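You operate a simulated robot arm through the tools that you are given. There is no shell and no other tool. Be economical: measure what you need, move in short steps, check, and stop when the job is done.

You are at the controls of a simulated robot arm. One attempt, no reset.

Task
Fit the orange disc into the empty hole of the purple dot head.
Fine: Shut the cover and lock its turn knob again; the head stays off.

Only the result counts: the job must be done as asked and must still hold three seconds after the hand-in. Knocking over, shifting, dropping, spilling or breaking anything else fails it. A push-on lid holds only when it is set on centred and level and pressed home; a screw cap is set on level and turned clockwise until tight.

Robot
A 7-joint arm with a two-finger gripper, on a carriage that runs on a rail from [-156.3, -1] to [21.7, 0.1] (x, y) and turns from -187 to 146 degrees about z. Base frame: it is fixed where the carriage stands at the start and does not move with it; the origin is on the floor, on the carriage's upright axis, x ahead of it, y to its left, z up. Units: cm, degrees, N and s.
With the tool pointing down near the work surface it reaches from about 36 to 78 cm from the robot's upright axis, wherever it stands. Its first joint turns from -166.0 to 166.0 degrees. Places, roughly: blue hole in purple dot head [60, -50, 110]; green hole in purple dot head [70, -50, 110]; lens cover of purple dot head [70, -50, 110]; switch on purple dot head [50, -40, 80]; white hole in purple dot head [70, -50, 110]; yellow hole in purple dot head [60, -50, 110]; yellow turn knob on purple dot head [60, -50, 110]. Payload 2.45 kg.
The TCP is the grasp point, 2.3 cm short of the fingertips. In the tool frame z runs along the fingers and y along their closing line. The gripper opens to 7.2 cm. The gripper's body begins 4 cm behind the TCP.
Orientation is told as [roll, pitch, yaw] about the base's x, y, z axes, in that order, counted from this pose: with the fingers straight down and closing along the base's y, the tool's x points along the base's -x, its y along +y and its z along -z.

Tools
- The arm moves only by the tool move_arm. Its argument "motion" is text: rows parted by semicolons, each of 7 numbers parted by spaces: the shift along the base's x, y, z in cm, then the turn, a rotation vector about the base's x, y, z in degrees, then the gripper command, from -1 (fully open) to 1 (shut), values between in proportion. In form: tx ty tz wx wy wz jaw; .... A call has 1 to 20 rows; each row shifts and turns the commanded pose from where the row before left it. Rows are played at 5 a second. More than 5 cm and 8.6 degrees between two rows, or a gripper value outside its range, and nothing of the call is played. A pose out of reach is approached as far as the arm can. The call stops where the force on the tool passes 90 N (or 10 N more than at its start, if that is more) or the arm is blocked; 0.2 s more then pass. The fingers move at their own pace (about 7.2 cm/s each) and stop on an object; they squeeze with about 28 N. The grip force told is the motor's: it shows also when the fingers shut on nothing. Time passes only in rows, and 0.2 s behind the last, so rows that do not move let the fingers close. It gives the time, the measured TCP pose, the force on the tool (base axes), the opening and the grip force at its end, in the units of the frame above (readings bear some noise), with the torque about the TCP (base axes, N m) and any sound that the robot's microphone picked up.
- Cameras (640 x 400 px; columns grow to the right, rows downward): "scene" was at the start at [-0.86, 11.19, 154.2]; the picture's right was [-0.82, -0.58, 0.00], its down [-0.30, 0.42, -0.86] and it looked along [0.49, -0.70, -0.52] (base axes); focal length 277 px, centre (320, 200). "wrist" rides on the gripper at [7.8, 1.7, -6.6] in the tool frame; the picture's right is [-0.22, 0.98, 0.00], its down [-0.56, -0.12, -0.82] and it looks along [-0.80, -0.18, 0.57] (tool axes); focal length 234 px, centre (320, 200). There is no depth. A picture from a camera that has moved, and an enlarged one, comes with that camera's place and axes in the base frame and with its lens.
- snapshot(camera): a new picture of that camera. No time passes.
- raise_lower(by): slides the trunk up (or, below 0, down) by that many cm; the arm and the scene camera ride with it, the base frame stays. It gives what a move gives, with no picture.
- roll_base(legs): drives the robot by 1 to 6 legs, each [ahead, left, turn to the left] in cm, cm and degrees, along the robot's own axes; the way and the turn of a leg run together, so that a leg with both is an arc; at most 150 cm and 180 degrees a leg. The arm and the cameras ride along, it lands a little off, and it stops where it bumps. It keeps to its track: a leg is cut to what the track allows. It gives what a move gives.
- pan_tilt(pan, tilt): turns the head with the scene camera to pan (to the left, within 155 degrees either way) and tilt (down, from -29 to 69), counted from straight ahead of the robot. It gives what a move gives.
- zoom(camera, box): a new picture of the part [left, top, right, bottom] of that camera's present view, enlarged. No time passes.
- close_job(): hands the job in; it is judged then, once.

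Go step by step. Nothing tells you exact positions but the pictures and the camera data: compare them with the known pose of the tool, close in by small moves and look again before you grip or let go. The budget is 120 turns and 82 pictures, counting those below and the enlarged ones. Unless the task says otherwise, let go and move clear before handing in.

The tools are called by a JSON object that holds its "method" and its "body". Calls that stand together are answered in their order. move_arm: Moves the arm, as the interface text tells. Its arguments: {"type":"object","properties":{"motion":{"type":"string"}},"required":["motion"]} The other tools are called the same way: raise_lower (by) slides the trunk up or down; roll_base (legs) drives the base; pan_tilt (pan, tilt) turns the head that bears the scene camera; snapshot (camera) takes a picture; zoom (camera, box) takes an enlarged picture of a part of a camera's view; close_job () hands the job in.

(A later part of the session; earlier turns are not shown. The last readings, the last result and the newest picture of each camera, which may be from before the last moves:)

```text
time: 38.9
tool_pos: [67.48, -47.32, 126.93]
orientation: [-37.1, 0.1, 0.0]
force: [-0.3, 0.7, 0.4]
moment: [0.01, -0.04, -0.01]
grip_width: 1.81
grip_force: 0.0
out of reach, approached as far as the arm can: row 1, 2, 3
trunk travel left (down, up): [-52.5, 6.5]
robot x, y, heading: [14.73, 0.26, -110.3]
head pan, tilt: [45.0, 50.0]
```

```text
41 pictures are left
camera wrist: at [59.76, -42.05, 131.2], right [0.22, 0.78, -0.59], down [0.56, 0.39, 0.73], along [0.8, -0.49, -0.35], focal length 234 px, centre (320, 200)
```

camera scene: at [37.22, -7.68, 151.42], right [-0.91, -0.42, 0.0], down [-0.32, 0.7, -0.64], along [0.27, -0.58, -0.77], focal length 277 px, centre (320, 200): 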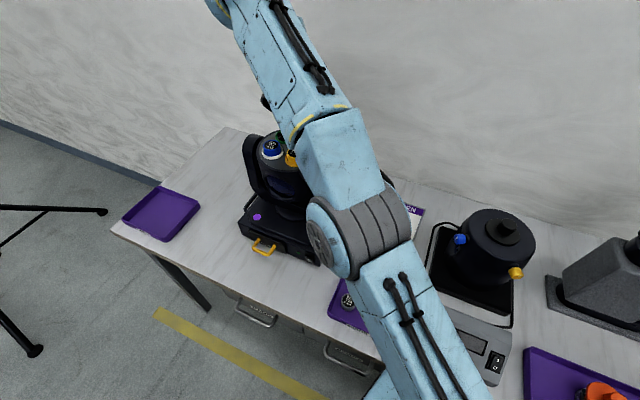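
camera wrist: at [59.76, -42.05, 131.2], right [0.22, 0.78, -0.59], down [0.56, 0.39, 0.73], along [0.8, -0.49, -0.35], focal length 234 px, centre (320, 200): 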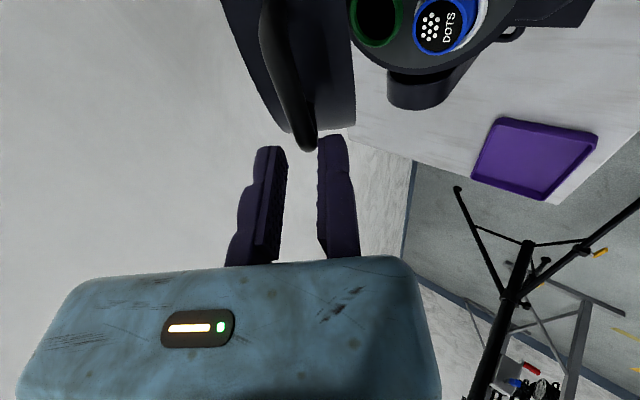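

{"method": "move_arm", "body": {"motion": "0 3 0 0 0 0 0.5; 0 3 0 0 0 0 0.5; 0 3 0 0 0 0 0.5; 0 0 0 0 0 0 0.5"}}

{"method": "snapshot", "body": {"camera": "wrist"}}

{"method": "snapshot", "body": {"camera": "scene"}}

```text
time: 39.9
tool_pos: [70.15, -39.54, 128.62]
orientation: [-36.9, 0.0, 0.0]
force: [-0.1, -0.1, 0.0]
moment: [-0.02, 0.01, 0.01]
grip_width: 1.82
grip_force: 0.0
out of reach, approached as far as the arm can: row 1, 2, 3
trunk travel left (down, up): [-52.5, 6.5]
robot x, y, heading: [14.8, 0.37, -110.0]
head pan, tilt: [45.0, 50.0]
```

```text
40 pictures are left
camera wrist: at [62.4, -34.16, 132.89], right [0.22, 0.78, -0.59], down [0.56, 0.39, 0.73], along [0.8, -0.49, -0.35], focal length 234 px, centre (320, 200)
```

wrist: 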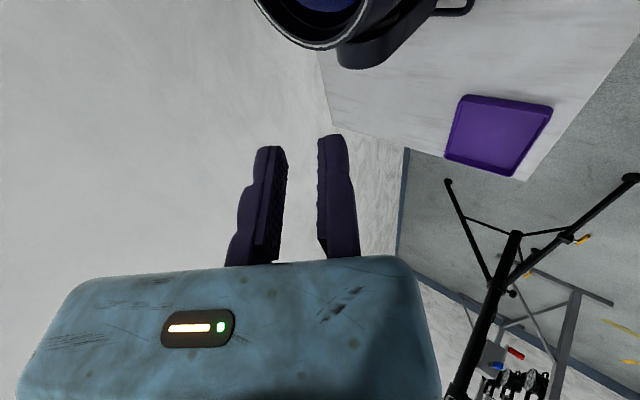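

```text
39 pictures are left
camera scene: at [37.33, -7.59, 151.41], right [-0.91, -0.42, 0.0], down [-0.32, 0.7, -0.64], along [0.27, -0.58, -0.77], focal length 277 px, centre (320, 200)
```

scene: 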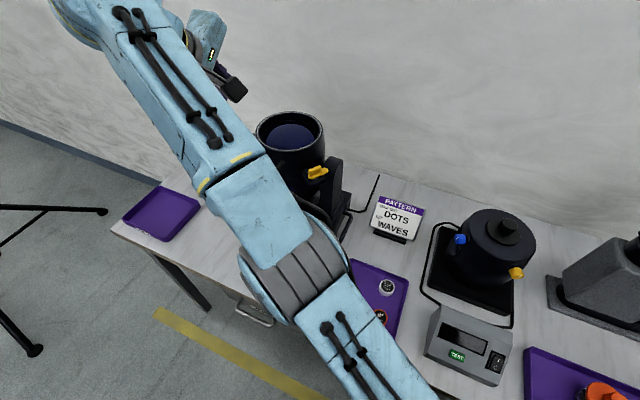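

The cover fell shut since it had not passed its tipping point; it must go past upright. I'll bring the carriage to its end at x≈21.5 and raise the trunk for more reach, and keep the tool flatter next time.

{"method": "roll_base", "body": {"legs": [[-2.3, 6.2, 0]]}}

{"method": "raise_lower", "body": {"by": 5}}

{"method": "pan_tilt", "body": {"pan": 48, "tilt": 52}}

```text
time: 40.9
tool_pos: [76.81, -39.49, 128.5]
orientation: [-36.9, 0.1, 0.1]
force: [-0.7, 0.2, 0.7]
moment: [-0.02, 0.01, 0.0]
grip_width: 1.78
grip_force: 0.1
trunk travel left (down, up): [-52.5, 6.5]
robot x, y, heading: [21.33, -0.34, -110.5]
head pan, tilt: [45.0, 50.0]
```

```text
time: 41.8
tool_pos: [76.77, -39.37, 133.5]
orientation: [-36.9, 0.1, 0.0]
force: [0.2, 0.8, 0.3]
moment: [0.01, 0.0, 0.0]
grip_width: 1.81
grip_force: 0.0
trunk travel left (down, up): [-57.5, 1.5]
robot x, y, heading: [21.34, 0.54, -110.3]
head pan, tilt: [45.0, 50.0]
```

```text
time: 42.4
tool_pos: [76.81, -39.47, 133.48]
orientation: [-36.9, 0.1, 0.1]
force: [-0.2, 0.7, 0.8]
moment: [0.01, -0.02, 0.0]
grip_width: 1.81
grip_force: 0.1
trunk travel left (down, up): [-57.5, 1.5]
robot x, y, heading: [21.32, 0.15, -110.2]
head pan, tilt: [48.0, 52.0]
```

{"method": "move_arm", "body": {"motion": "-2.04 2.5 -1.2 -5.5 0 0 0.4; -2.04 2.5 -2 -5.5 0 0 0.4; -2.04 2.2 -3.5 -5.5 0 0 0.4; -2.03 0 -4.3 -5.5 0 0 0.4; -2.03 0 -4.2 -5.5 0 0 0.4; -2.03 0 -4.2 -5.5 0 0 0.4"}}

{"method": "snapshot", "body": {"camera": "wrist"}}

{"method": "snapshot", "body": {"camera": "scene"}}

```text
time: 43.8
tool_pos: [87.16, -38.29, 125.48]
orientation: [-70.1, 0.1, -0.1]
force: [0.6, 0.0, 0.5]
moment: [0.03, 0.0, -0.01]
grip_width: 2.17
grip_force: 0.1
out of reach, approached as far as the arm can: row 1, 2, 3, 4, 5, 6
trunk travel left (down, up): [-57.5, 1.5]
robot x, y, heading: [21.21, 0.23, -110.5]
head pan, tilt: [48.0, 52.0]
```

```text
38 pictures are left
camera wrist: at [79.38, -31.51, 126.09], right [0.22, 0.33, -0.92], down [0.56, 0.73, 0.4], along [0.8, -0.6, -0.03], focal length 234 px, centre (320, 200)
```

wrist: 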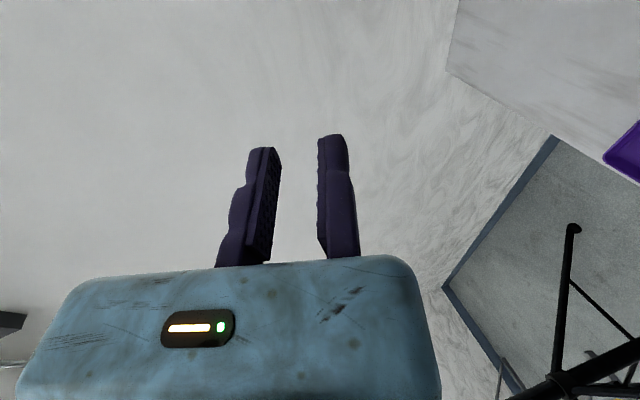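

```text
37 pictures are left
camera scene: at [44.23, -7.22, 156.15], right [-0.89, -0.46, 0.0], down [-0.37, 0.7, -0.62], along [0.29, -0.55, -0.79], focal length 277 px, centre (320, 200)
```

scene: 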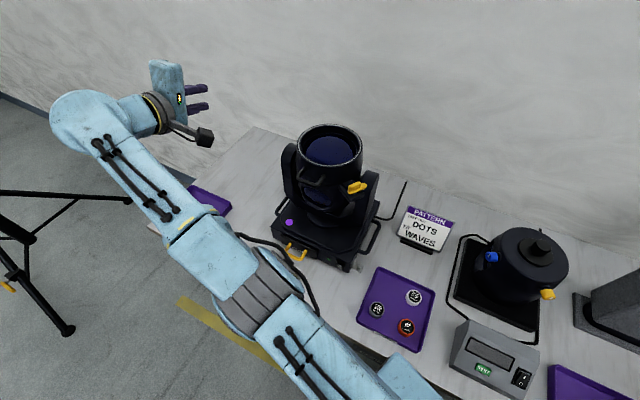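

The arm seems stuck stretched out. I'll let it settle with idle rows to see whether it converges to the commanded pose.

{"method": "move_arm", "body": {"motion": "0 0 0 0 0 0 0.4; 0 0 0 0 0 0 0.4; 0 0 0 0 0 0 0.4; 0 0 0 0 0 0 0.4"}}

```text
time: 44.8
tool_pos: [87.09, -38.32, 125.4]
orientation: [-69.9, 0.2, 0.0]
force: [-0.6, 0.1, 0.4]
moment: [-0.01, -0.02, -0.02]
grip_width: 2.16
grip_force: 0.1
trunk travel left (down, up): [-57.5, 1.5]
robot x, y, heading: [21.42, 0.0, -110.3]
head pan, tilt: [48.0, 52.0]
```

{"method": "move_arm", "body": {"motion": "-1 0 0 0 0 0 0.4; -1 0 0 0 0 0 0.4; -1 0.5 0 0 0 0 0.4"}}

```text
time: 45.6
tool_pos: [86.72, -38.37, 126.37]
orientation: [-69.9, 0.1, -0.1]
force: [0.7, 0.9, 0.6]
moment: [0.01, 0.04, -0.04]
grip_width: 2.17
grip_force: 0.1
out of reach, approached as far as the arm can: row 1, 2, 3
trunk travel left (down, up): [-57.5, 1.5]
robot x, y, heading: [21.35, 0.35, -110.4]
head pan, tilt: [48.0, 52.0]
```

The elbow is fully straight (a singular pose), so inward shifts fail. I'll break it with a pure pitch of the hand about the elbow's axis, then pull inward.

{"method": "move_arm", "body": {"motion": "0 0 0 4 6.9 0 0.4; 0 0 0 4 6.9 0 0.4; 0 0 0 4 6.9 0 0.4; 0 0 0 4 6.9 0 0.4; -1.5 0.9 0 0 0 0 0.4; -1.5 0.9 0 0 0 0 0.4; -1.5 0.9 0 0 0 0 0.4"}}

```text
time: 47.2
tool_pos: [84.09, -32.7, 123.05]
orientation: [-54.9, 24.0, 3.3]
force: [0.4, 0.4, 0.8]
moment: [0.0, 0.01, -0.01]
grip_width: 2.14
grip_force: 0.1
out of reach, approached as far as the arm can: row 1, 2, 3, 4, 5, 6, 7
trunk travel left (down, up): [-57.5, 1.5]
robot x, y, heading: [21.73, 0.08, -110.0]
head pan, tilt: [48.0, 52.0]
```

{"method": "move_arm", "body": {"motion": "-1.5 0.9 -1 0 0 0 0.4; -1.5 0.9 -1 0 0 0 0.4; -1.5 0.9 -1 0 0 0 0.4; -1.5 0.9 -1 0 0 0 0.4"}}

{"method": "snapshot", "body": {"camera": "scene"}}

```text
time: 48.2
tool_pos: [84.66, -31.18, 122.03]
orientation: [-55.0, 24.0, 3.1]
force: [0.2, 0.1, 0.3]
moment: [-0.02, -0.04, -0.01]
grip_width: 2.16
grip_force: 0.0
out of reach, approached as far as the arm can: row 1, 2, 3, 4
trunk travel left (down, up): [-57.5, 1.5]
robot x, y, heading: [21.35, 0.21, -110.3]
head pan, tilt: [48.0, 52.0]
```

```text
36 pictures are left
camera scene: at [44.19, -7.23, 156.14], right [-0.89, -0.46, 0.0], down [-0.37, 0.7, -0.62], along [0.29, -0.55, -0.79], focal length 277 px, centre (320, 200)
```

scene: 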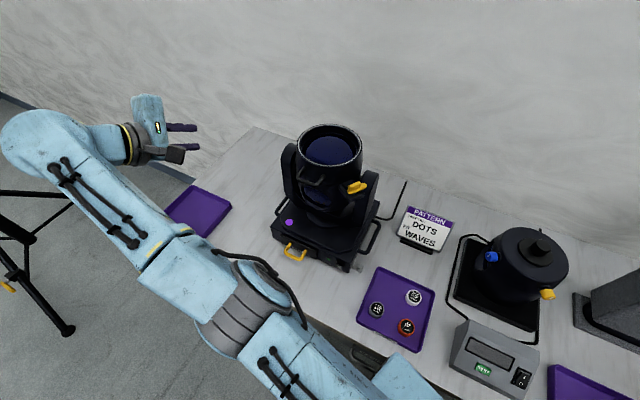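

{"method": "move_arm", "body": {"motion": "0 0 0 0 0 0 0.4; 0 0 0 0 0 0 0.4"}}

{"method": "move_arm", "body": {"motion": "0 0 0 -4 -6.9 0 0.4; 0 0 0 -4 -6.9 0 0.4; 0 0 0 -4 -6.9 0 0.4; 0 0 0 -4 -6.9 0 0.4; 0 0 0 -4 -6.9 0 0.4; 0 0 0 -4 -6.9 0 0.4"}}

```text
time: 48.8
tool_pos: [84.77, -31.19, 121.89]
orientation: [-55.0, 24.0, 3.4]
force: [0.8, -0.6, 0.3]
moment: [0.01, -0.01, 0.0]
grip_width: 2.18
grip_force: 0.0
trunk travel left (down, up): [-57.5, 1.5]
robot x, y, heading: [21.6, 0.12, -110.1]
head pan, tilt: [48.0, 52.0]
```

```text
time: 50.2
tool_pos: [91.31, -31.89, 123.69]
orientation: [-80.3, -17.2, 1.6]
force: [0.2, -0.4, -0.2]
moment: [0.0, -0.02, -0.02]
grip_width: 2.15
grip_force: 0.0
out of reach, approached as far as the arm can: row 1, 2, 3, 4, 5, 6
trunk travel left (down, up): [-57.5, 1.5]
robot x, y, heading: [21.29, 0.03, -110.4]
head pan, tilt: [48.0, 52.0]
```

{"method": "pan_tilt", "body": {"pan": 70, "tilt": 45}}

{"method": "snapshot", "body": {"camera": "scene"}}

```text
time: 51.1
tool_pos: [91.12, -31.99, 123.81]
orientation: [-80.2, -17.0, 1.7]
force: [-0.3, 0.2, 0.0]
moment: [-0.01, 0.01, -0.03]
grip_width: 2.19
grip_force: 0.0
trunk travel left (down, up): [-57.5, 1.5]
robot x, y, heading: [21.82, 0.34, -110.2]
head pan, tilt: [70.0, 45.0]
```

```text
35 pictures are left
camera scene: at [46.91, -5.84, 157.1], right [-0.65, -0.76, 0.0], down [-0.54, 0.46, -0.71], along [0.54, -0.46, -0.71], focal length 277 px, centre (320, 200)
```

scene: 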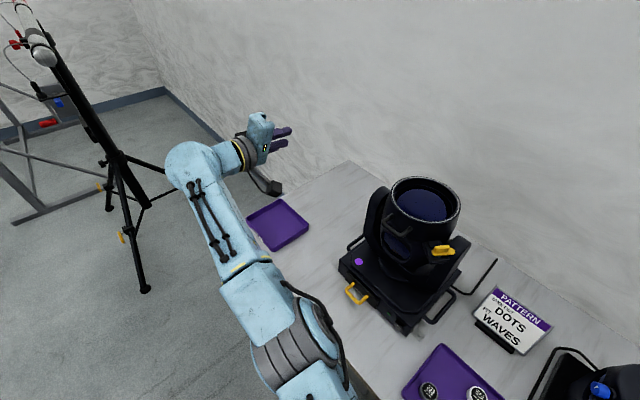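

{"method": "move_arm", "body": {"motion": "-1.5 0.5 -4 0 0 0 0.4; -1.5 0.5 -4 0 0 0 0.4; -1.5 0.5 -4 0 0 0 0.4; -1.5 0.5 -4 0 0 0 0.4"}}

```text
time: 52.1
tool_pos: [93.31, -30.92, 108.78]
orientation: [-80.3, -17.0, 1.4]
force: [-0.1, 0.3, 0.3]
moment: [-0.01, 0.01, -0.02]
grip_width: 2.14
grip_force: 0.0
out of reach, approached as far as the arm can: row 1, 2, 3, 4
trunk travel left (down, up): [-57.5, 1.5]
robot x, y, heading: [21.6, 0.32, -110.1]
head pan, tilt: [70.0, 45.0]
```

{"method": "move_arm", "body": {"motion": "0 0 0 0 0 0 0.4; 0 0 0 0 0 0 0.4; 0 0 0 0 0 8 0.4; 0 0 0 0 0 8 0.4; 0 0 0 0 0 8 0.4; 0 0 0 0 0 8 0.4; -2 0.5 0 0 0 0 0.4; -2 0.5 0 0 0 0 0.4; -2 0.5 0 0 0 0 0.4"}}

```text
time: 54.0
tool_pos: [95.0, -41.7, 112.6]
orientation: [-84.6, -20.2, 29.2]
force: [-0.8, -0.3, 0.4]
moment: [-0.03, -0.02, 0.0]
grip_width: 2.18
grip_force: 0.0
out of reach, approached as far as the arm can: row 3, 4, 5, 6, 7
trunk travel left (down, up): [-57.5, 1.5]
robot x, y, heading: [21.35, 0.01, -110.3]
head pan, tilt: [70.0, 45.0]
stopped in row 9: the arm was blocked; the commanded pose is now the measured one
```

{"method": "snapshot", "body": {"camera": "scene"}}

```text
34 pictures are left
camera scene: at [46.83, -5.75, 157.12], right [-0.65, -0.76, 0.0], down [-0.54, 0.46, -0.71], along [0.54, -0.46, -0.71], focal length 277 px, centre (320, 200)
```

scene: 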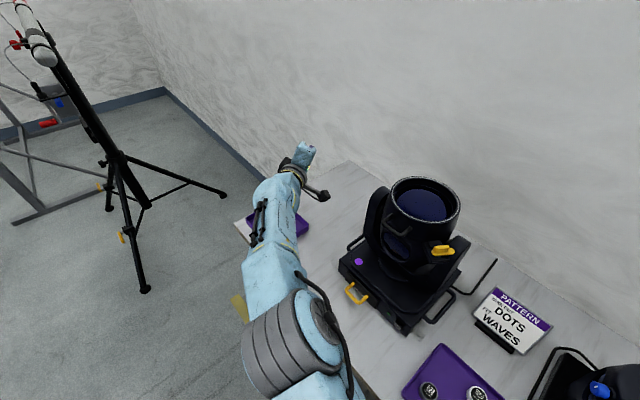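

The arm has shifted and looks to have broken out of the straight pose; nothing is touched. Testing small inward moves.

{"method": "move_arm", "body": {"motion": "-1.5 0.7 0 0 0 0 0.4; -1.5 0.7 0 0 0 0 0.4; -1.5 0.7 0 0 0 0 0.4; 0 0 0 0 0 0 0.4"}}

```text
time: 54.9
tool_pos: [84.96, -49.14, 111.66]
orientation: [-84.2, -19.3, 21.1]
force: [0.0, -0.6, 0.6]
moment: [-0.02, -0.01, 0.01]
grip_width: 2.15
grip_force: 0.0
trunk travel left (down, up): [-57.5, 1.5]
robot x, y, heading: [21.38, -0.1, -110.4]
head pan, tilt: [70.0, 45.0]
stopped in row 4: the arm was blocked; the commanded pose is now the measured one
```

{"method": "move_arm", "body": {"motion": "0 0 0 0 0 0 0.4"}}

{"method": "snapshot", "body": {"camera": "scene"}}

```text
time: 55.3
tool_pos: [84.97, -49.11, 111.64]
orientation: [-84.3, -19.4, 21.2]
force: [0.0, 0.4, 0.2]
moment: [0.0, 0.0, 0.01]
grip_width: 2.14
grip_force: 0.0
trunk travel left (down, up): [-57.5, 1.5]
robot x, y, heading: [21.35, -0.09, -110.4]
head pan, tilt: [70.0, 45.0]
```

```text
33 pictures are left
camera scene: at [46.88, -5.85, 157.1], right [-0.65, -0.76, 0.0], down [-0.54, 0.46, -0.71], along [0.54, -0.46, -0.71], focal length 277 px, centre (320, 200)
```

scene: 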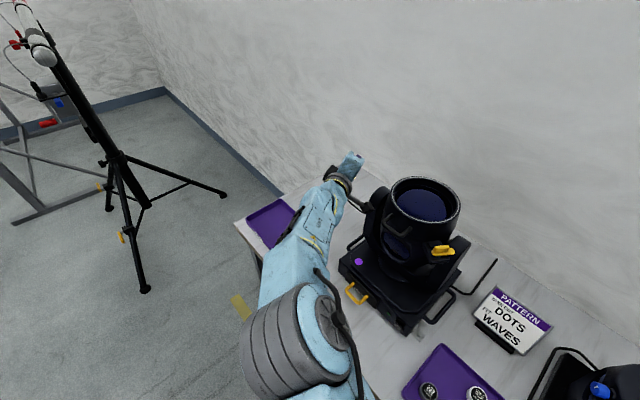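

The elbow is bent again, but the hand is near the lamp's yoke; I back away toward +y and up.

{"method": "move_arm", "body": {"motion": "1 1.5 1 0 0 0 0.4"}}

```text
time: 55.7
tool_pos: [85.73, -47.94, 112.57]
orientation: [-84.3, -19.2, 20.8]
force: [0.5, 0.6, -1.0]
moment: [0.0, 0.0, 0.02]
grip_width: 2.17
grip_force: 0.1
trunk travel left (down, up): [-57.5, 1.5]
robot x, y, heading: [21.33, 0.2, -110.5]
head pan, tilt: [70.0, 45.0]
```

Control is back to normal. Now retreating further, first up and toward +y.

{"method": "move_arm", "body": {"motion": "0 3 1 0 0 0 0.4; 0 3.5 0.5 0 0 0 0.4; 0 3.5 0 0 0 0 0.4; -1 3.5 0 0 0 0 0.4; -2 2 0 0 0 0 0.4; 0 0 0 0 0 0 0.4"}}

{"method": "snapshot", "body": {"camera": "scene"}}

```text
time: 56.6
tool_pos: [79.95, -48.22, 113.38]
orientation: [-84.2, -18.5, 11.7]
force: [0.3, -0.6, -0.3]
moment: [0.0, 0.0, -0.02]
grip_width: 2.13
grip_force: 0.0
trunk travel left (down, up): [-57.5, 1.5]
robot x, y, heading: [21.53, 0.04, -110.3]
head pan, tilt: [70.0, 45.0]
stopped in row 4: the arm was blocked; the commanded pose is now the measured one
```

```text
32 pictures are left
camera scene: at [46.9, -5.86, 157.09], right [-0.65, -0.76, 0.0], down [-0.54, 0.46, -0.71], along [0.54, -0.46, -0.71], focal length 277 px, centre (320, 200)
```

scene: 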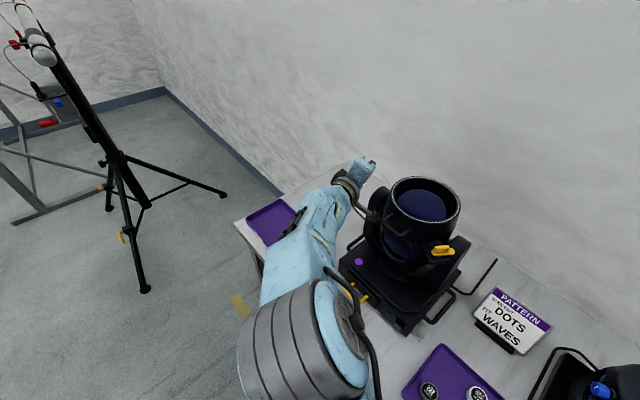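

The arm is slewing between elbow postures and drifting toward the lamp. I'll turn the carriage left to carry the whole arm away from the lamp into free space before sorting the posture out.

{"method": "roll_base", "body": {"legs": [[0, 0, 40]]}}

{"method": "snapshot", "body": {"camera": "scene"}}

```text
time: 58.9
tool_pos: [97.28, 0.79, 113.36]
orientation: [-84.2, -18.5, 51.8]
force: [-0.4, 0.1, -0.4]
moment: [0.0, -0.02, -0.01]
grip_width: 2.18
grip_force: 0.0
trunk travel left (down, up): [-57.5, 1.5]
robot x, y, heading: [21.33, 0.12, -70.5]
head pan, tilt: [70.0, 45.0]
```

```text
31 pictures are left
camera scene: at [44.8, 12.0, 157.1], right [-0.01, -1.0, 0.0], down [-0.71, 0.0, -0.71], along [0.71, 0.0, -0.71], focal length 277 px, centre (320, 200)
```

scene: 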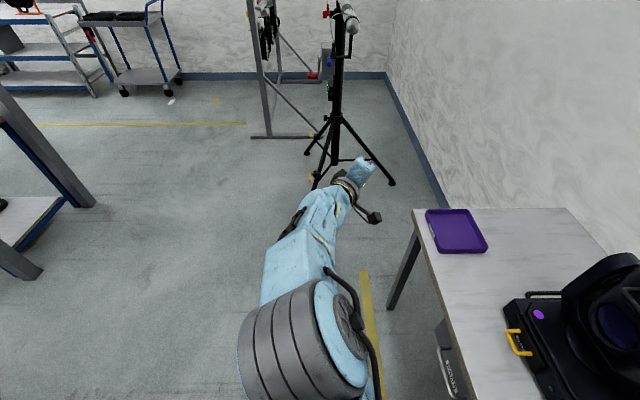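

Safe now. I bring the hand inward and back to pointing down.

{"method": "move_arm", "body": {"motion": "-2 0 0.5 4.2 5.8 0 0.4; -2 0 0.5 4.2 5.8 0 0.4; -2 0 0.5 4.2 5.8 0 0.4; -2 0 0.5 4.2 5.8 0 0.4; -2 0 0.5 4.2 5.8 0 0.4; -2 0 0.5 4.2 5.8 0 0.4; -2 0 0.5 4.2 5.8 0 0.4; -2 0 0.5 4.2 5.8 0 0.4; -2 0 0.5 4.2 5.8 0 0.4; -2 0 0.5 4.2 5.8 0 0.4; -2 0 0.5 4.2 5.8 0 0.4; -2 0 0.5 4.2 5.8 0 0.4"}}

```text
time: 61.5
tool_pos: [73.26, 0.76, 119.5]
orientation: [1.3, 1.0, 35.5]
force: [-0.4, -0.1, -0.1]
moment: [-0.03, 0.02, 0.04]
grip_width: 2.14
grip_force: 0.1
trunk travel left (down, up): [-57.5, 1.5]
robot x, y, heading: [21.27, 0.23, -70.4]
head pan, tilt: [70.0, 45.0]
```

The arm is healthy again. I turn the carriage back; the hand will end in front of and above the handle.

{"method": "roll_base", "body": {"legs": [[0, 0, -40]]}}

{"method": "pan_tilt", "body": {"pan": 50, "tilt": 50}}

{"method": "snapshot", "body": {"camera": "scene"}}

```text
time: 63.7
tool_pos: [61.66, -32.81, 119.45]
orientation: [1.3, 1.0, -4.5]
force: [0.0, 0.2, -0.4]
moment: [0.01, -0.04, -0.02]
grip_width: 2.16
grip_force: 0.2
trunk travel left (down, up): [-57.5, 1.5]
robot x, y, heading: [21.28, 0.74, -110.4]
head pan, tilt: [70.0, 45.0]
```

```text
time: 64.6
tool_pos: [61.66, -32.77, 119.46]
orientation: [1.2, 1.0, -4.5]
force: [0.7, -0.3, -0.3]
moment: [0.0, -0.02, 0.0]
grip_width: 2.16
grip_force: 0.0
trunk travel left (down, up): [-57.5, 1.5]
robot x, y, heading: [21.03, 0.03, -110.2]
head pan, tilt: [50.0, 50.0]
```

```text
30 pictures are left
camera scene: at [44.5, -7.28, 156.41], right [-0.87, -0.5, 0.0], down [-0.38, 0.67, -0.64], along [0.32, -0.56, -0.77], focal length 277 px, centre (320, 200)
```

scene: 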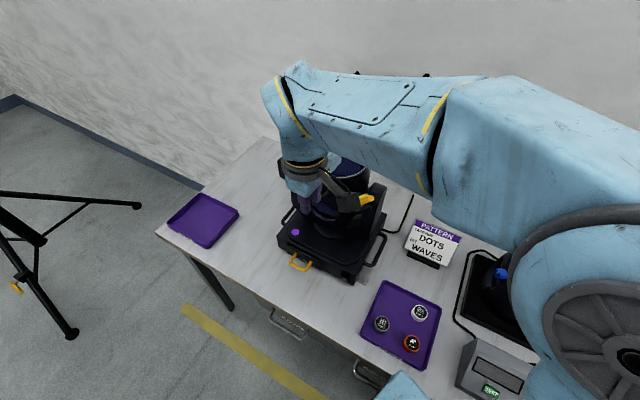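

{"method": "move_arm", "body": {"motion": "0.32 0.07 -0.6 -7.9 -0.1 0.5 0.4; 0.32 0.07 -0.6 -7.9 -0.1 0.5 0.4; 0.32 0.07 -0.6 -7.9 -0.1 0.5 0.4; 0.32 0.07 -0.6 -7.9 -0.1 0.5 0.4; 0.32 0.07 -0.6 -7.9 -0.1 0.5 0.4; 0.32 0.07 -0.6 -7.9 -0.1 0.5 0.4; 0.32 0.07 -0.6 -7.9 -0.1 0.5 0.4; 0.32 0.07 -0.6 -7.9 -0.1 0.5 0.4; 0.32 0.07 -0.6 -7.9 -0.1 0.5 0.3"}}

{"method": "snapshot", "body": {"camera": "wrist"}}

```text
time: 66.6
tool_pos: [64.56, -32.18, 114.06]
orientation: [-70.1, -2.2, 1.6]
force: [-0.4, -0.1, -0.5]
moment: [-0.05, 0.01, 0.02]
grip_width: 2.53
grip_force: 0.0
trunk travel left (down, up): [-57.5, 1.5]
robot x, y, heading: [20.88, 0.15, -110.4]
head pan, tilt: [50.0, 50.0]
```

```text
29 pictures are left
camera wrist: at [56.58, -25.64, 114.47], right [0.24, 0.34, -0.91], down [0.52, 0.74, 0.42], along [0.82, -0.58, 0.0], focal length 234 px, centre (320, 200)
```

wrist: 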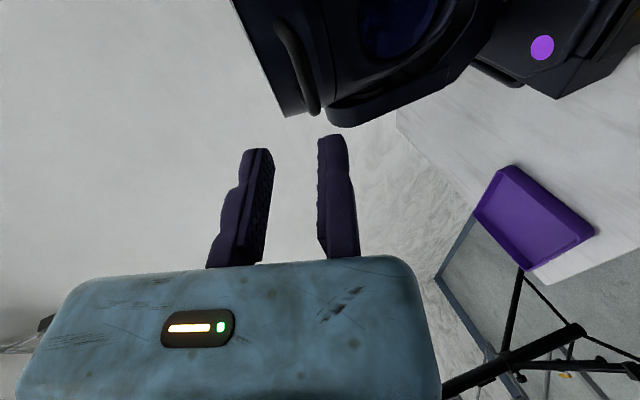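

Same sight as before; the lamp stands unmoved. Approaching and lifting again, this time keeping the tool flat.

{"method": "move_arm", "body": {"motion": "0 -3.7 -1.28 0 0 0 0.3; 0 -2.8 -0.95 0 0 0 0.3; 0 -0.8 -0.27 0 0 0 0.3; 0 0 0 0 0 0 0.5; 0 0 0.3 0 0 0 0.5; 0 -0.31 1.85 1 0 0 0.5; 0 -0.49 1.81 1 0 0 0.5; 0 -0.68 1.75 1 0 0 0.5; 0 -0.86 1.67 1 0 0 0.5; 0 -1.02 1.57 1 0 0 0.5"}}

{"method": "snapshot", "body": {"camera": "wrist"}}

```text
time: 68.8
tool_pos: [64.61, -42.68, 120.52]
orientation: [-64.8, -2.2, 1.4]
force: [-0.5, 0.3, -0.4]
moment: [0.01, 0.02, 0.01]
grip_width: 1.81
grip_force: 0.1
trunk travel left (down, up): [-57.5, 1.5]
robot x, y, heading: [21.37, 0.32, -110.6]
head pan, tilt: [50.0, 50.0]
```

```text
28 pictures are left
camera wrist: at [56.61, -36.24, 121.51], right [0.24, 0.42, -0.87], down [0.53, 0.7, 0.48], along [0.82, -0.58, -0.05], focal length 234 px, centre (320, 200)
```

wrist: 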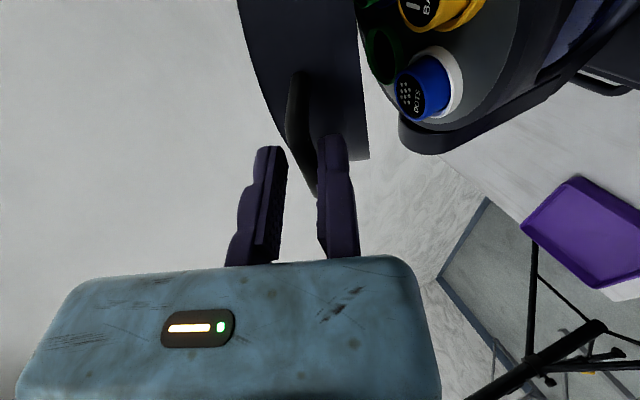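

{"method": "move_arm", "body": {"motion": "0 -1.18 1.45 1 0 0 0.5; 0 -1.32 1.32 1 0 0 0.5; 0 -1.45 1.17 1 0 0 0.5; 0 -1.56 1.01 1 0 0 0.5; 0 -1.66 0.84 1 0 0 0.5"}}

{"method": "snapshot", "body": {"camera": "wrist"}}

```text
time: 70.0
tool_pos: [64.57, -50.02, 126.22]
orientation: [-59.8, -2.5, 1.1]
force: [0.1, 0.5, -0.7]
moment: [-0.05, -0.01, 0.0]
grip_width: 1.79
grip_force: 0.0
trunk travel left (down, up): [-57.5, 1.5]
robot x, y, heading: [21.43, 0.13, -110.4]
head pan, tilt: [50.0, 50.0]
```

```text
27 pictures are left
camera wrist: at [56.59, -43.65, 127.83], right [0.24, 0.5, -0.83], down [0.53, 0.66, 0.54], along [0.82, -0.57, -0.1], focal length 234 px, centre (320, 200)
```

wrist: 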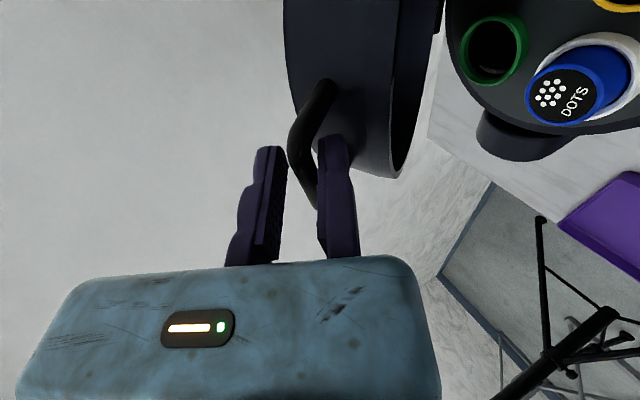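

{"method": "move_arm", "body": {"motion": "0 -1.73 0.66 0.5 0 0 0.5; 0 -1.79 0.48 0.5 0 0 0.5; 0 -1.83 0.29 0.5 0 0 0.5; 0 -1.85 0.09 0.5 0 0 0.5"}}

{"method": "snapshot", "body": {"camera": "wrist"}}

```text
time: 71.0
tool_pos: [64.52, -57.06, 127.97]
orientation: [-57.9, -2.5, 1.1]
force: [0.5, 1.3, 4.4]
moment: [-0.04, -0.03, -0.03]
grip_width: 1.78
grip_force: 0.0
trunk travel left (down, up): [-57.5, 1.5]
robot x, y, heading: [21.72, -0.17, -110.4]
head pan, tilt: [50.0, 50.0]
```

```text
26 pictures are left
camera wrist: at [56.56, -50.8, 129.68], right [0.24, 0.52, -0.82], down [0.52, 0.64, 0.56], along [0.82, -0.57, -0.12], focal length 234 px, centre (320, 200)
```

wrist: 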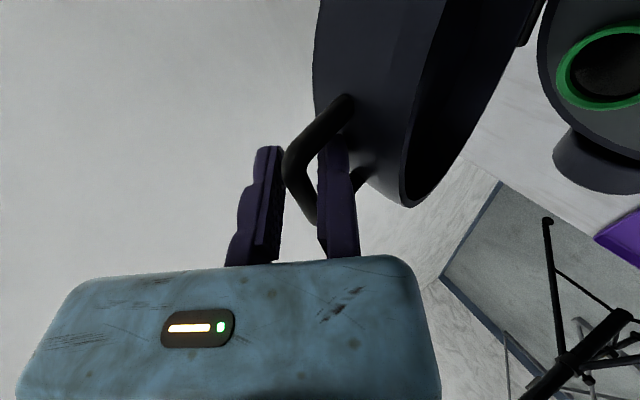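

{"method": "move_arm", "body": {"motion": "0 -1.85 0.1 0.5 0 0 0.4; 0 -1.84 -0.1 0.5 0 0 0.4; 0 -1.5 -0.3 0.5 0 0 0.4; 0 0 0 0 0 0 0.4"}}

{"method": "snapshot", "body": {"camera": "wrist"}}

```text
time: 72.0
tool_pos: [64.49, -62.4, 127.76]
orientation: [-56.5, -2.5, 1.2]
force: [7.5, -3.8, 15.2]
moment: [-0.27, -0.23, 0.03]
grip_width: 2.15
grip_force: 0.1
trunk travel left (down, up): [-57.5, 1.5]
robot x, y, heading: [21.01, 0.18, -110.3]
head pan, tilt: [50.0, 50.0]
```

```text
25 pictures are left
camera wrist: at [56.55, -56.01, 129.59], right [0.24, 0.54, -0.8], down [0.52, 0.62, 0.58], along [0.82, -0.56, -0.13], focal length 234 px, centre (320, 200)
```

wrist: 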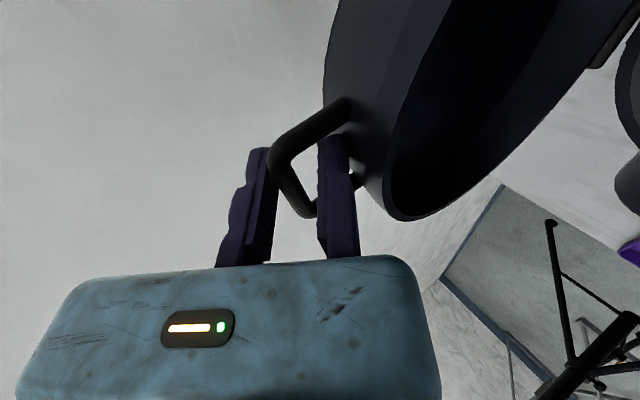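

The cover is past upright. Opening the fingers a little and backing off along the fingers.

{"method": "move_arm", "body": {"motion": "0 0 0 0 0 0 0.2; 0 0.8 0.8 0 0 0 0.2; 0 1.2 0.8 0 0 0 0.2; 0 1.7 1.1 0 0 0 0.2; 0 2.4 1.6 0 0 0 0.2; 0 2.4 1.6 0 0 0 0.2"}}

{"method": "snapshot", "body": {"camera": "wrist"}}

```text
time: 73.4
tool_pos: [64.53, -53.8, 133.7]
orientation: [-56.3, -2.3, 1.0]
force: [0.6, 0.3, 1.1]
moment: [0.0, 0.01, -0.01]
grip_width: 2.89
grip_force: 0.1
trunk travel left (down, up): [-57.5, 1.5]
robot x, y, heading: [21.27, 0.22, -110.0]
head pan, tilt: [50.0, 50.0]
```

```text
24 pictures are left
camera wrist: at [56.58, -47.61, 135.55], right [0.24, 0.55, -0.8], down [0.52, 0.62, 0.58], along [0.82, -0.56, -0.14], focal length 234 px, centre (320, 200)
```

wrist: 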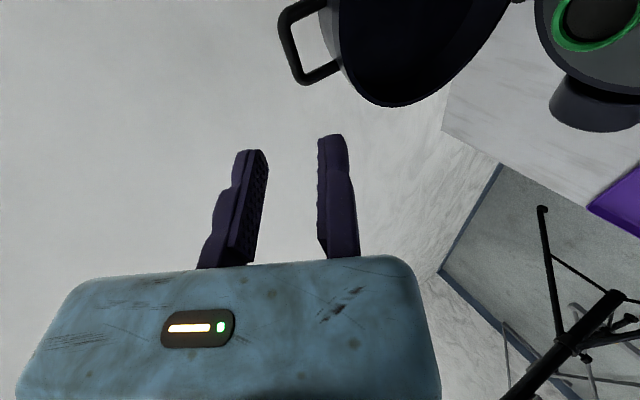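

The cover stays open by itself. Retreating and turning the tool back down.

{"method": "move_arm", "body": {"motion": "0 3.6 0 7.05 0 0 0.2; 0 3.6 0 7.05 0 0 0.2; -2.75 3.6 -1.4 7.05 0 0 0.2; -2.75 3.6 -1.4 7.05 0 0 0.2; -2.75 3.6 -1.4 7.05 0 0 0.2; -2.75 3.6 -1.4 7.05 0 0 0.2; -2.75 3.6 -1.4 7.05 0 0 0.2; -2.75 3.6 -1.4 7.05 0 0 0.2"}}

{"method": "snapshot", "body": {"camera": "scene"}}

```text
time: 75.2
tool_pos: [48.07, -25.23, 124.94]
orientation: [0.2, -2.2, -1.4]
force: [0.4, -0.6, 0.6]
moment: [0.02, -0.01, 0.02]
grip_width: 2.88
grip_force: 0.1
trunk travel left (down, up): [-57.5, 1.5]
robot x, y, heading: [21.5, 0.29, -110.3]
head pan, tilt: [50.0, 50.0]
```

```text
23 pictures are left
camera scene: at [44.48, -7.27, 156.41], right [-0.87, -0.49, 0.0], down [-0.38, 0.67, -0.64], along [0.32, -0.56, -0.77], focal length 277 px, centre (320, 200)
```

scene: 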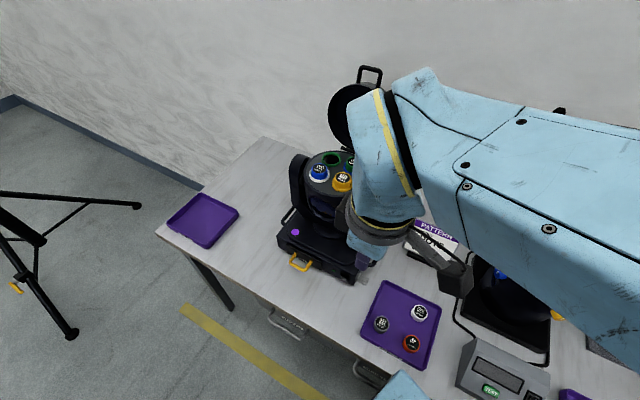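

{"method": "zoom", "body": {"camera": "scene", "box": [290, 110, 390, 200]}}

{"method": "zoom", "body": {"camera": "scene", "box": [360, 280, 440, 370]}}

```text
4.44 times, centred on (340, 155) of scene
camera zoom: at [44.48, -7.27, 156.41], right [-0.87, -0.49, 0.0], down [-0.38, 0.67, -0.64], along [0.32, -0.56, -0.77], focal length 1230 px, centre (231, 400)
```

zoom: 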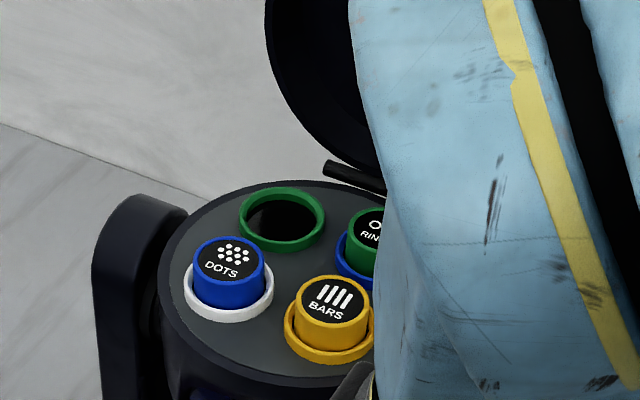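

```text
4.44 times, centred on (400, 325) of scene
camera zoom: at [44.48, -7.27, 156.41], right [-0.87, -0.49, 0.0], down [-0.38, 0.67, -0.64], along [0.32, -0.56, -0.77], focal length 1230 px, centre (-36, -356)
```

zoom: 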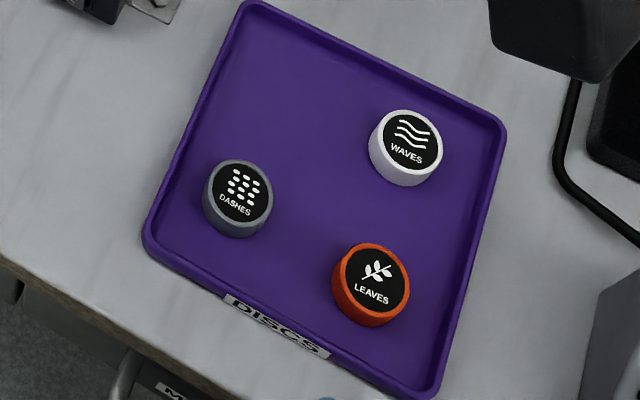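

Green hole empty at ≈[67.7, -54.1], rim z≈110; orange disc top centre ≈[33.0, -33.0, 82], ~4.1 cm wide. The disc is too near for the present stand, so I drive the carriage back to x≈5 and turn the tool to yaw -90 above it.

{"method": "roll_base", "body": {"legs": [[5.7, -15.4, 0]]}}

{"method": "move_arm", "body": {"motion": "0.35 -0.7 -2.4 0 0.2 -8.05 -0.6; 0.35 -0.7 -2.4 0 0.2 -8.05 -0.6; 0.35 -0.7 -2.4 0 0.2 -8.05 -0.6; 0.35 -0.7 -2.4 0 0.2 -8.05 -0.6; 0.35 -0.7 -2.4 0 0.2 -8.05 -0.6; 0.35 -0.7 -2.4 0 0.2 -8.05 -0.6; 0.35 -0.7 -2.4 0 0.2 -8.05 -0.6; 0.35 -0.7 -2.4 0 0.2 -8.05 -0.6; 0.35 -0.7 -2.4 0 0.2 -8.05 -0.6; 0.35 -0.7 -2.4 0 0.2 -8.05 -0.6; 0.35 -0.7 -2.4 0 0.2 -8.05 -0.6"}}

{"method": "snapshot", "body": {"camera": "wrist"}}

```text
time: 76.6
tool_pos: [31.55, -25.31, 125.01]
orientation: [0.1, -2.2, -1.5]
force: [0.9, 0.8, 0.1]
moment: [0.01, 0.03, 0.03]
grip_width: 2.87
grip_force: 0.0
trunk travel left (down, up): [-57.5, 1.5]
robot x, y, heading: [4.14, 0.07, -110.1]
head pan, tilt: [50.0, 50.0]
```

```text
time: 79.0
tool_pos: [35.41, -33.17, 98.61]
orientation: [-1.4, -0.9, -90.1]
force: [-0.9, 0.8, 0.3]
moment: [-0.02, -0.06, -0.03]
grip_width: 5.76
grip_force: 0.1
trunk travel left (down, up): [-57.5, 1.5]
robot x, y, heading: [4.8, 0.2, -110.4]
head pan, tilt: [50.0, 50.0]
```

```text
20 pictures are left
camera wrist: at [37.27, -25.27, 105.05], right [0.98, -0.22, -0.02], down [-0.11, -0.55, 0.83], along [-0.19, -0.81, -0.56], focal length 234 px, centre (320, 200)
```

wrist: 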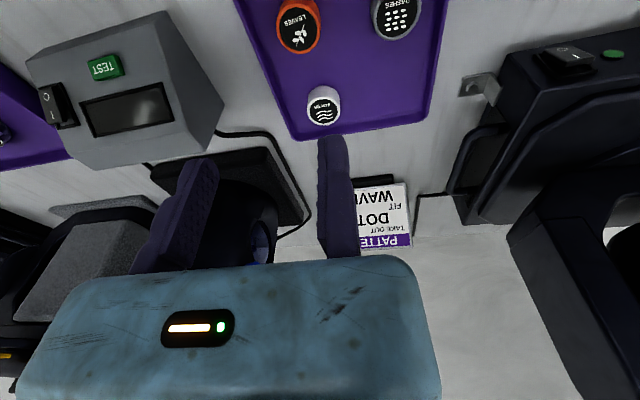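

The disc checks out at ≈[33.1, -32.9]. Levelling and descending with the fingers straddling it.

{"method": "move_arm", "body": {"motion": "0.2 0.1 -3 0.9 -1.4 0 -0.6; 0.1 0.1 -3 0 0 0 -0.6; 0 0 -3 0 0 0 -0.6; 0 0 -3 0 0 0 -0.6; 0 0 -2 0 0 0 -0.6"}}

{"method": "snapshot", "body": {"camera": "wrist"}}

```text
time: 80.2
tool_pos: [35.55, -32.85, 84.63]
orientation: [0.0, 0.1, -89.9]
force: [0.5, 0.2, 0.1]
moment: [0.02, -0.04, 0.01]
grip_width: 5.75
grip_force: 0.0
trunk travel left (down, up): [-57.5, 1.5]
robot x, y, heading: [4.74, -0.0, -110.4]
head pan, tilt: [50.0, 50.0]
```

```text
19 pictures are left
camera wrist: at [37.34, -25.15, 91.28], right [0.98, -0.22, 0.0], down [-0.13, -0.56, 0.82], along [-0.18, -0.8, -0.57], focal length 234 px, centre (320, 200)
```

wrist: 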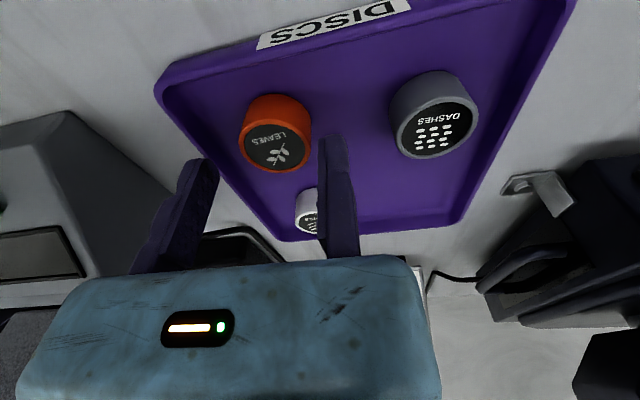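

{"method": "move_arm", "body": {"motion": "0 -0.1 -1.5 0 0 0 -0.6; 0 0 -0.8 0 0 0 -0.6; 0 0 0 0 0 0 0; 0 0 0 0 0 0 1; 0 0 0 0 0 0 1; 0 0 0 0 0 0 1"}}

```text
time: 81.6
tool_pos: [35.64, -32.91, 82.34]
orientation: [0.1, 0.1, -89.8]
force: [0.3, 0.1, 0.0]
moment: [-0.02, 0.0, -0.01]
grip_width: 3.6
grip_force: 27.7
trunk travel left (down, up): [-57.5, 1.5]
robot x, y, heading: [4.41, 0.05, -110.2]
head pan, tilt: [50.0, 50.0]
```

Gripped at 3.6 cm. Lifting straight up and checking.

{"method": "move_arm", "body": {"motion": "0 0 2 0 0 0 1; 0 0 4 0 0 0 1; 0 0 4.5 0 0 0 1; 0 0 4.5 0 0 0 1; 0 0 4.5 0 0 0 1; 0 0 4.5 0 0 0 1; 0 0 4.5 0 0 0 1; 0 0 4.5 0 0 0 1; 0 0 3.2 0 0 0 1"}}

{"method": "snapshot", "body": {"camera": "wrist"}}

```text
time: 83.6
tool_pos: [35.93, -32.92, 118.84]
orientation: [0.1, 0.2, -89.9]
force: [-0.1, -0.5, 0.1]
moment: [0.04, 0.0, 0.01]
grip_width: 0.01
grip_force: 28.1
trunk travel left (down, up): [-57.5, 1.5]
robot x, y, heading: [4.72, 0.02, -110.5]
head pan, tilt: [50.0, 50.0]
```

```text
18 pictures are left
camera wrist: at [37.65, -25.18, 125.32], right [0.98, -0.22, 0.0], down [-0.12, -0.56, 0.82], along [-0.18, -0.8, -0.58], focal length 234 px, centre (320, 200)
```

wrist: 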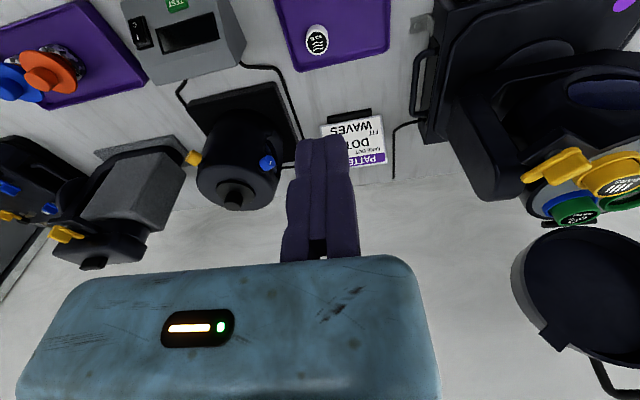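

The disc slipped out of the grip. I'll look where it lies.

{"method": "pan_tilt", "body": {"pan": 35, "tilt": 60}}

{"method": "snapshot", "body": {"camera": "scene"}}

```text
time: 84.4
tool_pos: [35.87, -32.91, 118.58]
orientation: [0.1, 0.1, -89.9]
force: [0.3, 0.5, 0.4]
moment: [0.05, 0.01, -0.02]
grip_width: 0.02
grip_force: 27.6
trunk travel left (down, up): [-57.5, 1.5]
robot x, y, heading: [4.97, 0.1, -110.2]
head pan, tilt: [35.0, 60.0]
```

```text
17 pictures are left
camera scene: at [25.82, -7.1, 155.15], right [-0.97, -0.26, 0.0], down [-0.22, 0.84, -0.5], along [0.13, -0.48, -0.87], focal length 277 px, centre (320, 200)
```

scene: 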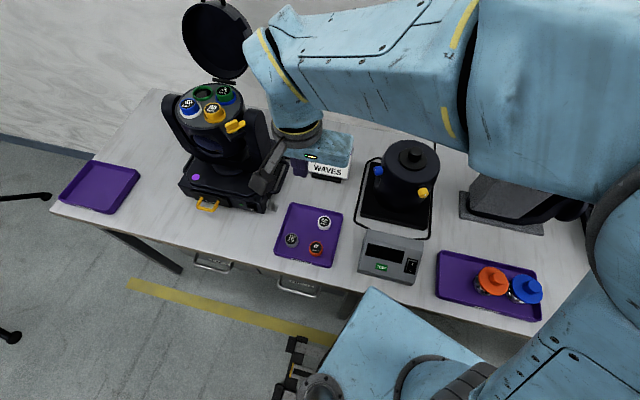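

The disc still stands upright in its tray. Enlarging for its place, and the holes too.

{"method": "zoom", "body": {"camera": "scene", "box": [275, 200, 345, 270]}}

{"method": "zoom", "body": {"camera": "scene", "box": [160, 70, 260, 150]}}

```text
5.71 times, centred on (310, 235) of scene
camera zoom: at [25.82, -7.1, 155.15], right [-0.97, -0.26, 0.0], down [-0.22, 0.84, -0.5], along [0.13, -0.48, -0.87], focal length 1581 px, centre (377, 0)
```

zoom: 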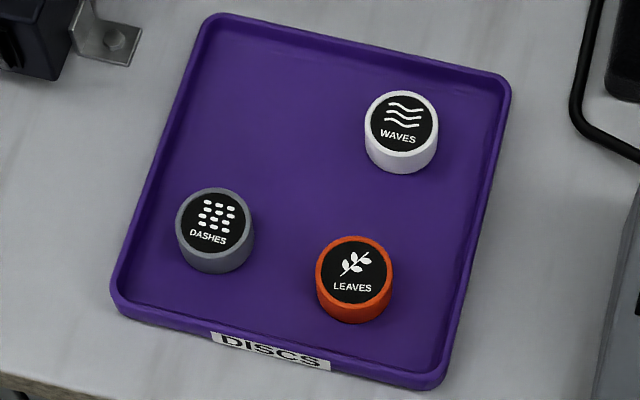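

```text
5.00 times, centred on (210, 110) of scene
camera zoom: at [25.82, -7.1, 155.15], right [-0.97, -0.26, 0.0], down [-0.22, 0.84, -0.5], along [0.13, -0.48, -0.87], focal length 1384 px, centre (870, 650)
```

zoom: 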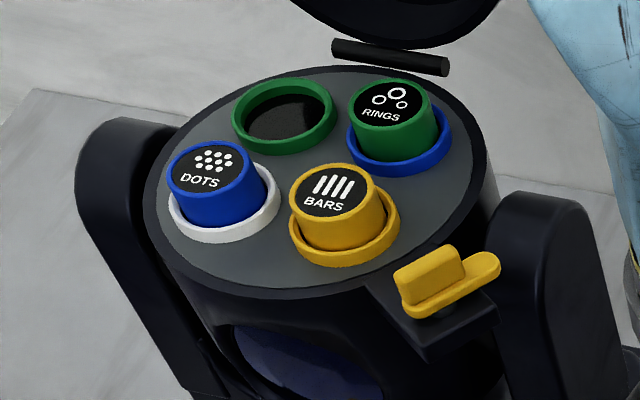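

The empty hole is the green-rimmed one. The disc now stands at ≈[33.75, -33.0]. I'll regrip a bit deeper and lift slowly.

{"method": "move_arm", "body": {"motion": "0.2 -0.1 -4.5 0 0 0 -0.6; 0 0 -4.5 0 0 0 -0.6; 0 0 -4.5 0 0 0 -0.6; 0 0 -4.5 0 0 0 -0.6; 0 0 -4.5 0 0 0 -0.6; 0 0 -4.5 0 0 0 -0.6; 0 0 -4 0 0 0 -0.6; 0 0 -3 0 0 0 -0.6; 0 0 -1.6 0 0 0 -0.6; 0 0 -1 0 0 0 -0.6; 0 0 0 0 0 0 0.2; 0 0 0 0 0 0 1; 0 0 0 0 0 0 1; 0 0 0 0 0 0 1; 0 0 0 0 0 0 1"}}

{"method": "snapshot", "body": {"camera": "wrist"}}

```text
time: 87.6
tool_pos: [35.9, -32.94, 81.86]
orientation: [0.1, 0.1, -89.8]
force: [-0.3, 0.1, 0.5]
moment: [0.0, 0.02, 0.02]
grip_width: 3.59
grip_force: 27.8
trunk travel left (down, up): [-57.5, 1.5]
robot x, y, heading: [4.98, 0.21, -110.2]
head pan, tilt: [35.0, 60.0]
```

```text
14 pictures are left
camera wrist: at [37.59, -25.18, 88.51], right [0.98, -0.22, 0.0], down [-0.13, -0.56, 0.82], along [-0.18, -0.8, -0.58], focal length 234 px, centre (320, 200)
```

wrist: 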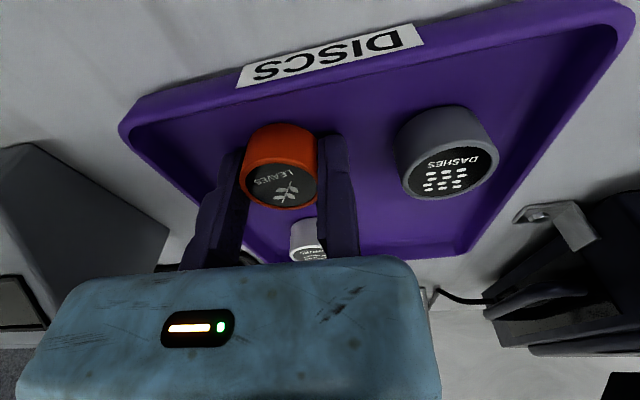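

The disc's centre lies ~0.5 cm nearer than the pads' middle and its top at about z 81.3. I open, recentre, go slightly lower and regrip, then lift slowly.

{"method": "move_arm", "body": {"motion": "0 0 0 0 0 0 -0.3; 0.2 0 0 0 0 0 -0.3; 0 0.5 0 0 0 0 -0.3; 0 0 -0.4 0 0 0 -0.3; 0 0 0 0 0 0 0.5; 0 0 0 0 0 0 1; 0 0 0 0 0 0 1; 0 0 0 0 0 0 1; 0 0 0.3 0 0 0 1; 0 0 0.3 0 0 0 1; 0 0 0.3 0 0 0 1; 0 0 0.4 0 0 0 1; 0 0 0.4 0 0 0 1; 0 0 0.4 0 0 0 1"}}

{"method": "snapshot", "body": {"camera": "wrist"}}

```text
time: 90.6
tool_pos: [36.12, -32.52, 83.54]
orientation: [0.1, 0.0, -90.0]
force: [-0.1, 1.1, -0.2]
moment: [0.0, -0.02, 0.0]
grip_width: 3.61
grip_force: 28.4
trunk travel left (down, up): [-57.5, 1.5]
robot x, y, heading: [4.59, 0.22, -110.2]
head pan, tilt: [35.0, 60.0]
```

```text
13 pictures are left
camera wrist: at [37.84, -24.77, 90.22], right [0.98, -0.22, 0.0], down [-0.13, -0.56, 0.82], along [-0.18, -0.8, -0.58], focal length 234 px, centre (320, 200)
```

wrist: 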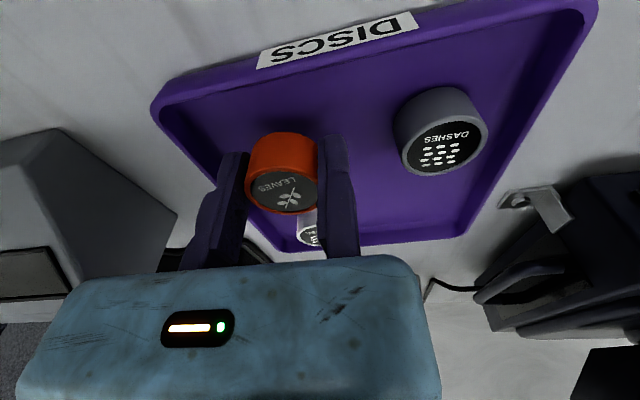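

The disc comes up with the hand. Lifting on at a gentle pace.

{"method": "move_arm", "body": {"motion": "0 0 0.8 0 0 0 1; 0 0 1.2 0 0 0 1; 0 0 1.6 0 0 0 1; 0 0 2 0 0 0 1; 0 0 2 0 0 0 1; 0 0 2 0 0 0 1; 0 0 2 0 0 0 1; 0 0 2 0 0 0 1; 0 0 2 0 0 0 1; 0 0 2 0 0 0 1; 0 0 2 0 0 0 1; 0 0 2 0 0 0 1; 0 0 2 0 0 0 1; 0 0 2 0 0 0 1; 0 0 2 0 0 0 1; 0 0 2 0 0 0 1; 0 0 1.6 0 0 0 1; 0 0 1 0 0 0 1; 0 0 0.6 0 0 0 1"}}

```text
time: 94.6
tool_pos: [35.99, -32.53, 116.41]
orientation: [0.0, 0.1, -89.9]
force: [0.5, 0.1, -0.5]
moment: [0.02, 0.01, -0.02]
grip_width: 3.6
grip_force: 27.9
trunk travel left (down, up): [-57.5, 1.5]
robot x, y, heading: [5.16, -0.14, -110.5]
head pan, tilt: [35.0, 60.0]
```

Held. Driving the carriage back to the lamp end and raising the trunk the rest.

{"method": "roll_base", "body": {"legs": [[-5.7, 15.4, 0]]}}

{"method": "raise_lower", "body": {"by": 1.4}}

{"method": "pan_tilt", "body": {"pan": 53, "tilt": 50}}

```text
time: 96.0
tool_pos: [52.5, -32.56, 116.38]
orientation: [0.1, 0.1, -90.0]
force: [-1.1, -0.2, 0.0]
moment: [0.04, -0.02, 0.03]
grip_width: 3.6
grip_force: 27.4
trunk travel left (down, up): [-57.5, 1.5]
robot x, y, heading: [21.42, -0.21, -110.6]
head pan, tilt: [35.0, 60.0]
```

```text
time: 96.7
tool_pos: [52.52, -32.43, 117.85]
orientation: [0.1, 0.1, -90.0]
force: [-0.5, 0.6, 0.8]
moment: [-0.05, 0.03, -0.02]
grip_width: 3.59
grip_force: 28.5
trunk travel left (down, up): [-58.9, 0.1]
robot x, y, heading: [21.21, 0.16, -110.5]
head pan, tilt: [35.0, 60.0]
```

```text
time: 97.5
tool_pos: [52.47, -32.56, 117.79]
orientation: [0.2, 0.1, -89.9]
force: [0.8, 0.7, -0.1]
moment: [-0.01, -0.04, -0.02]
grip_width: 3.63
grip_force: 28.4
trunk travel left (down, up): [-58.9, 0.1]
robot x, y, heading: [20.97, 0.11, -110.5]
head pan, tilt: [53.0, 50.0]
```

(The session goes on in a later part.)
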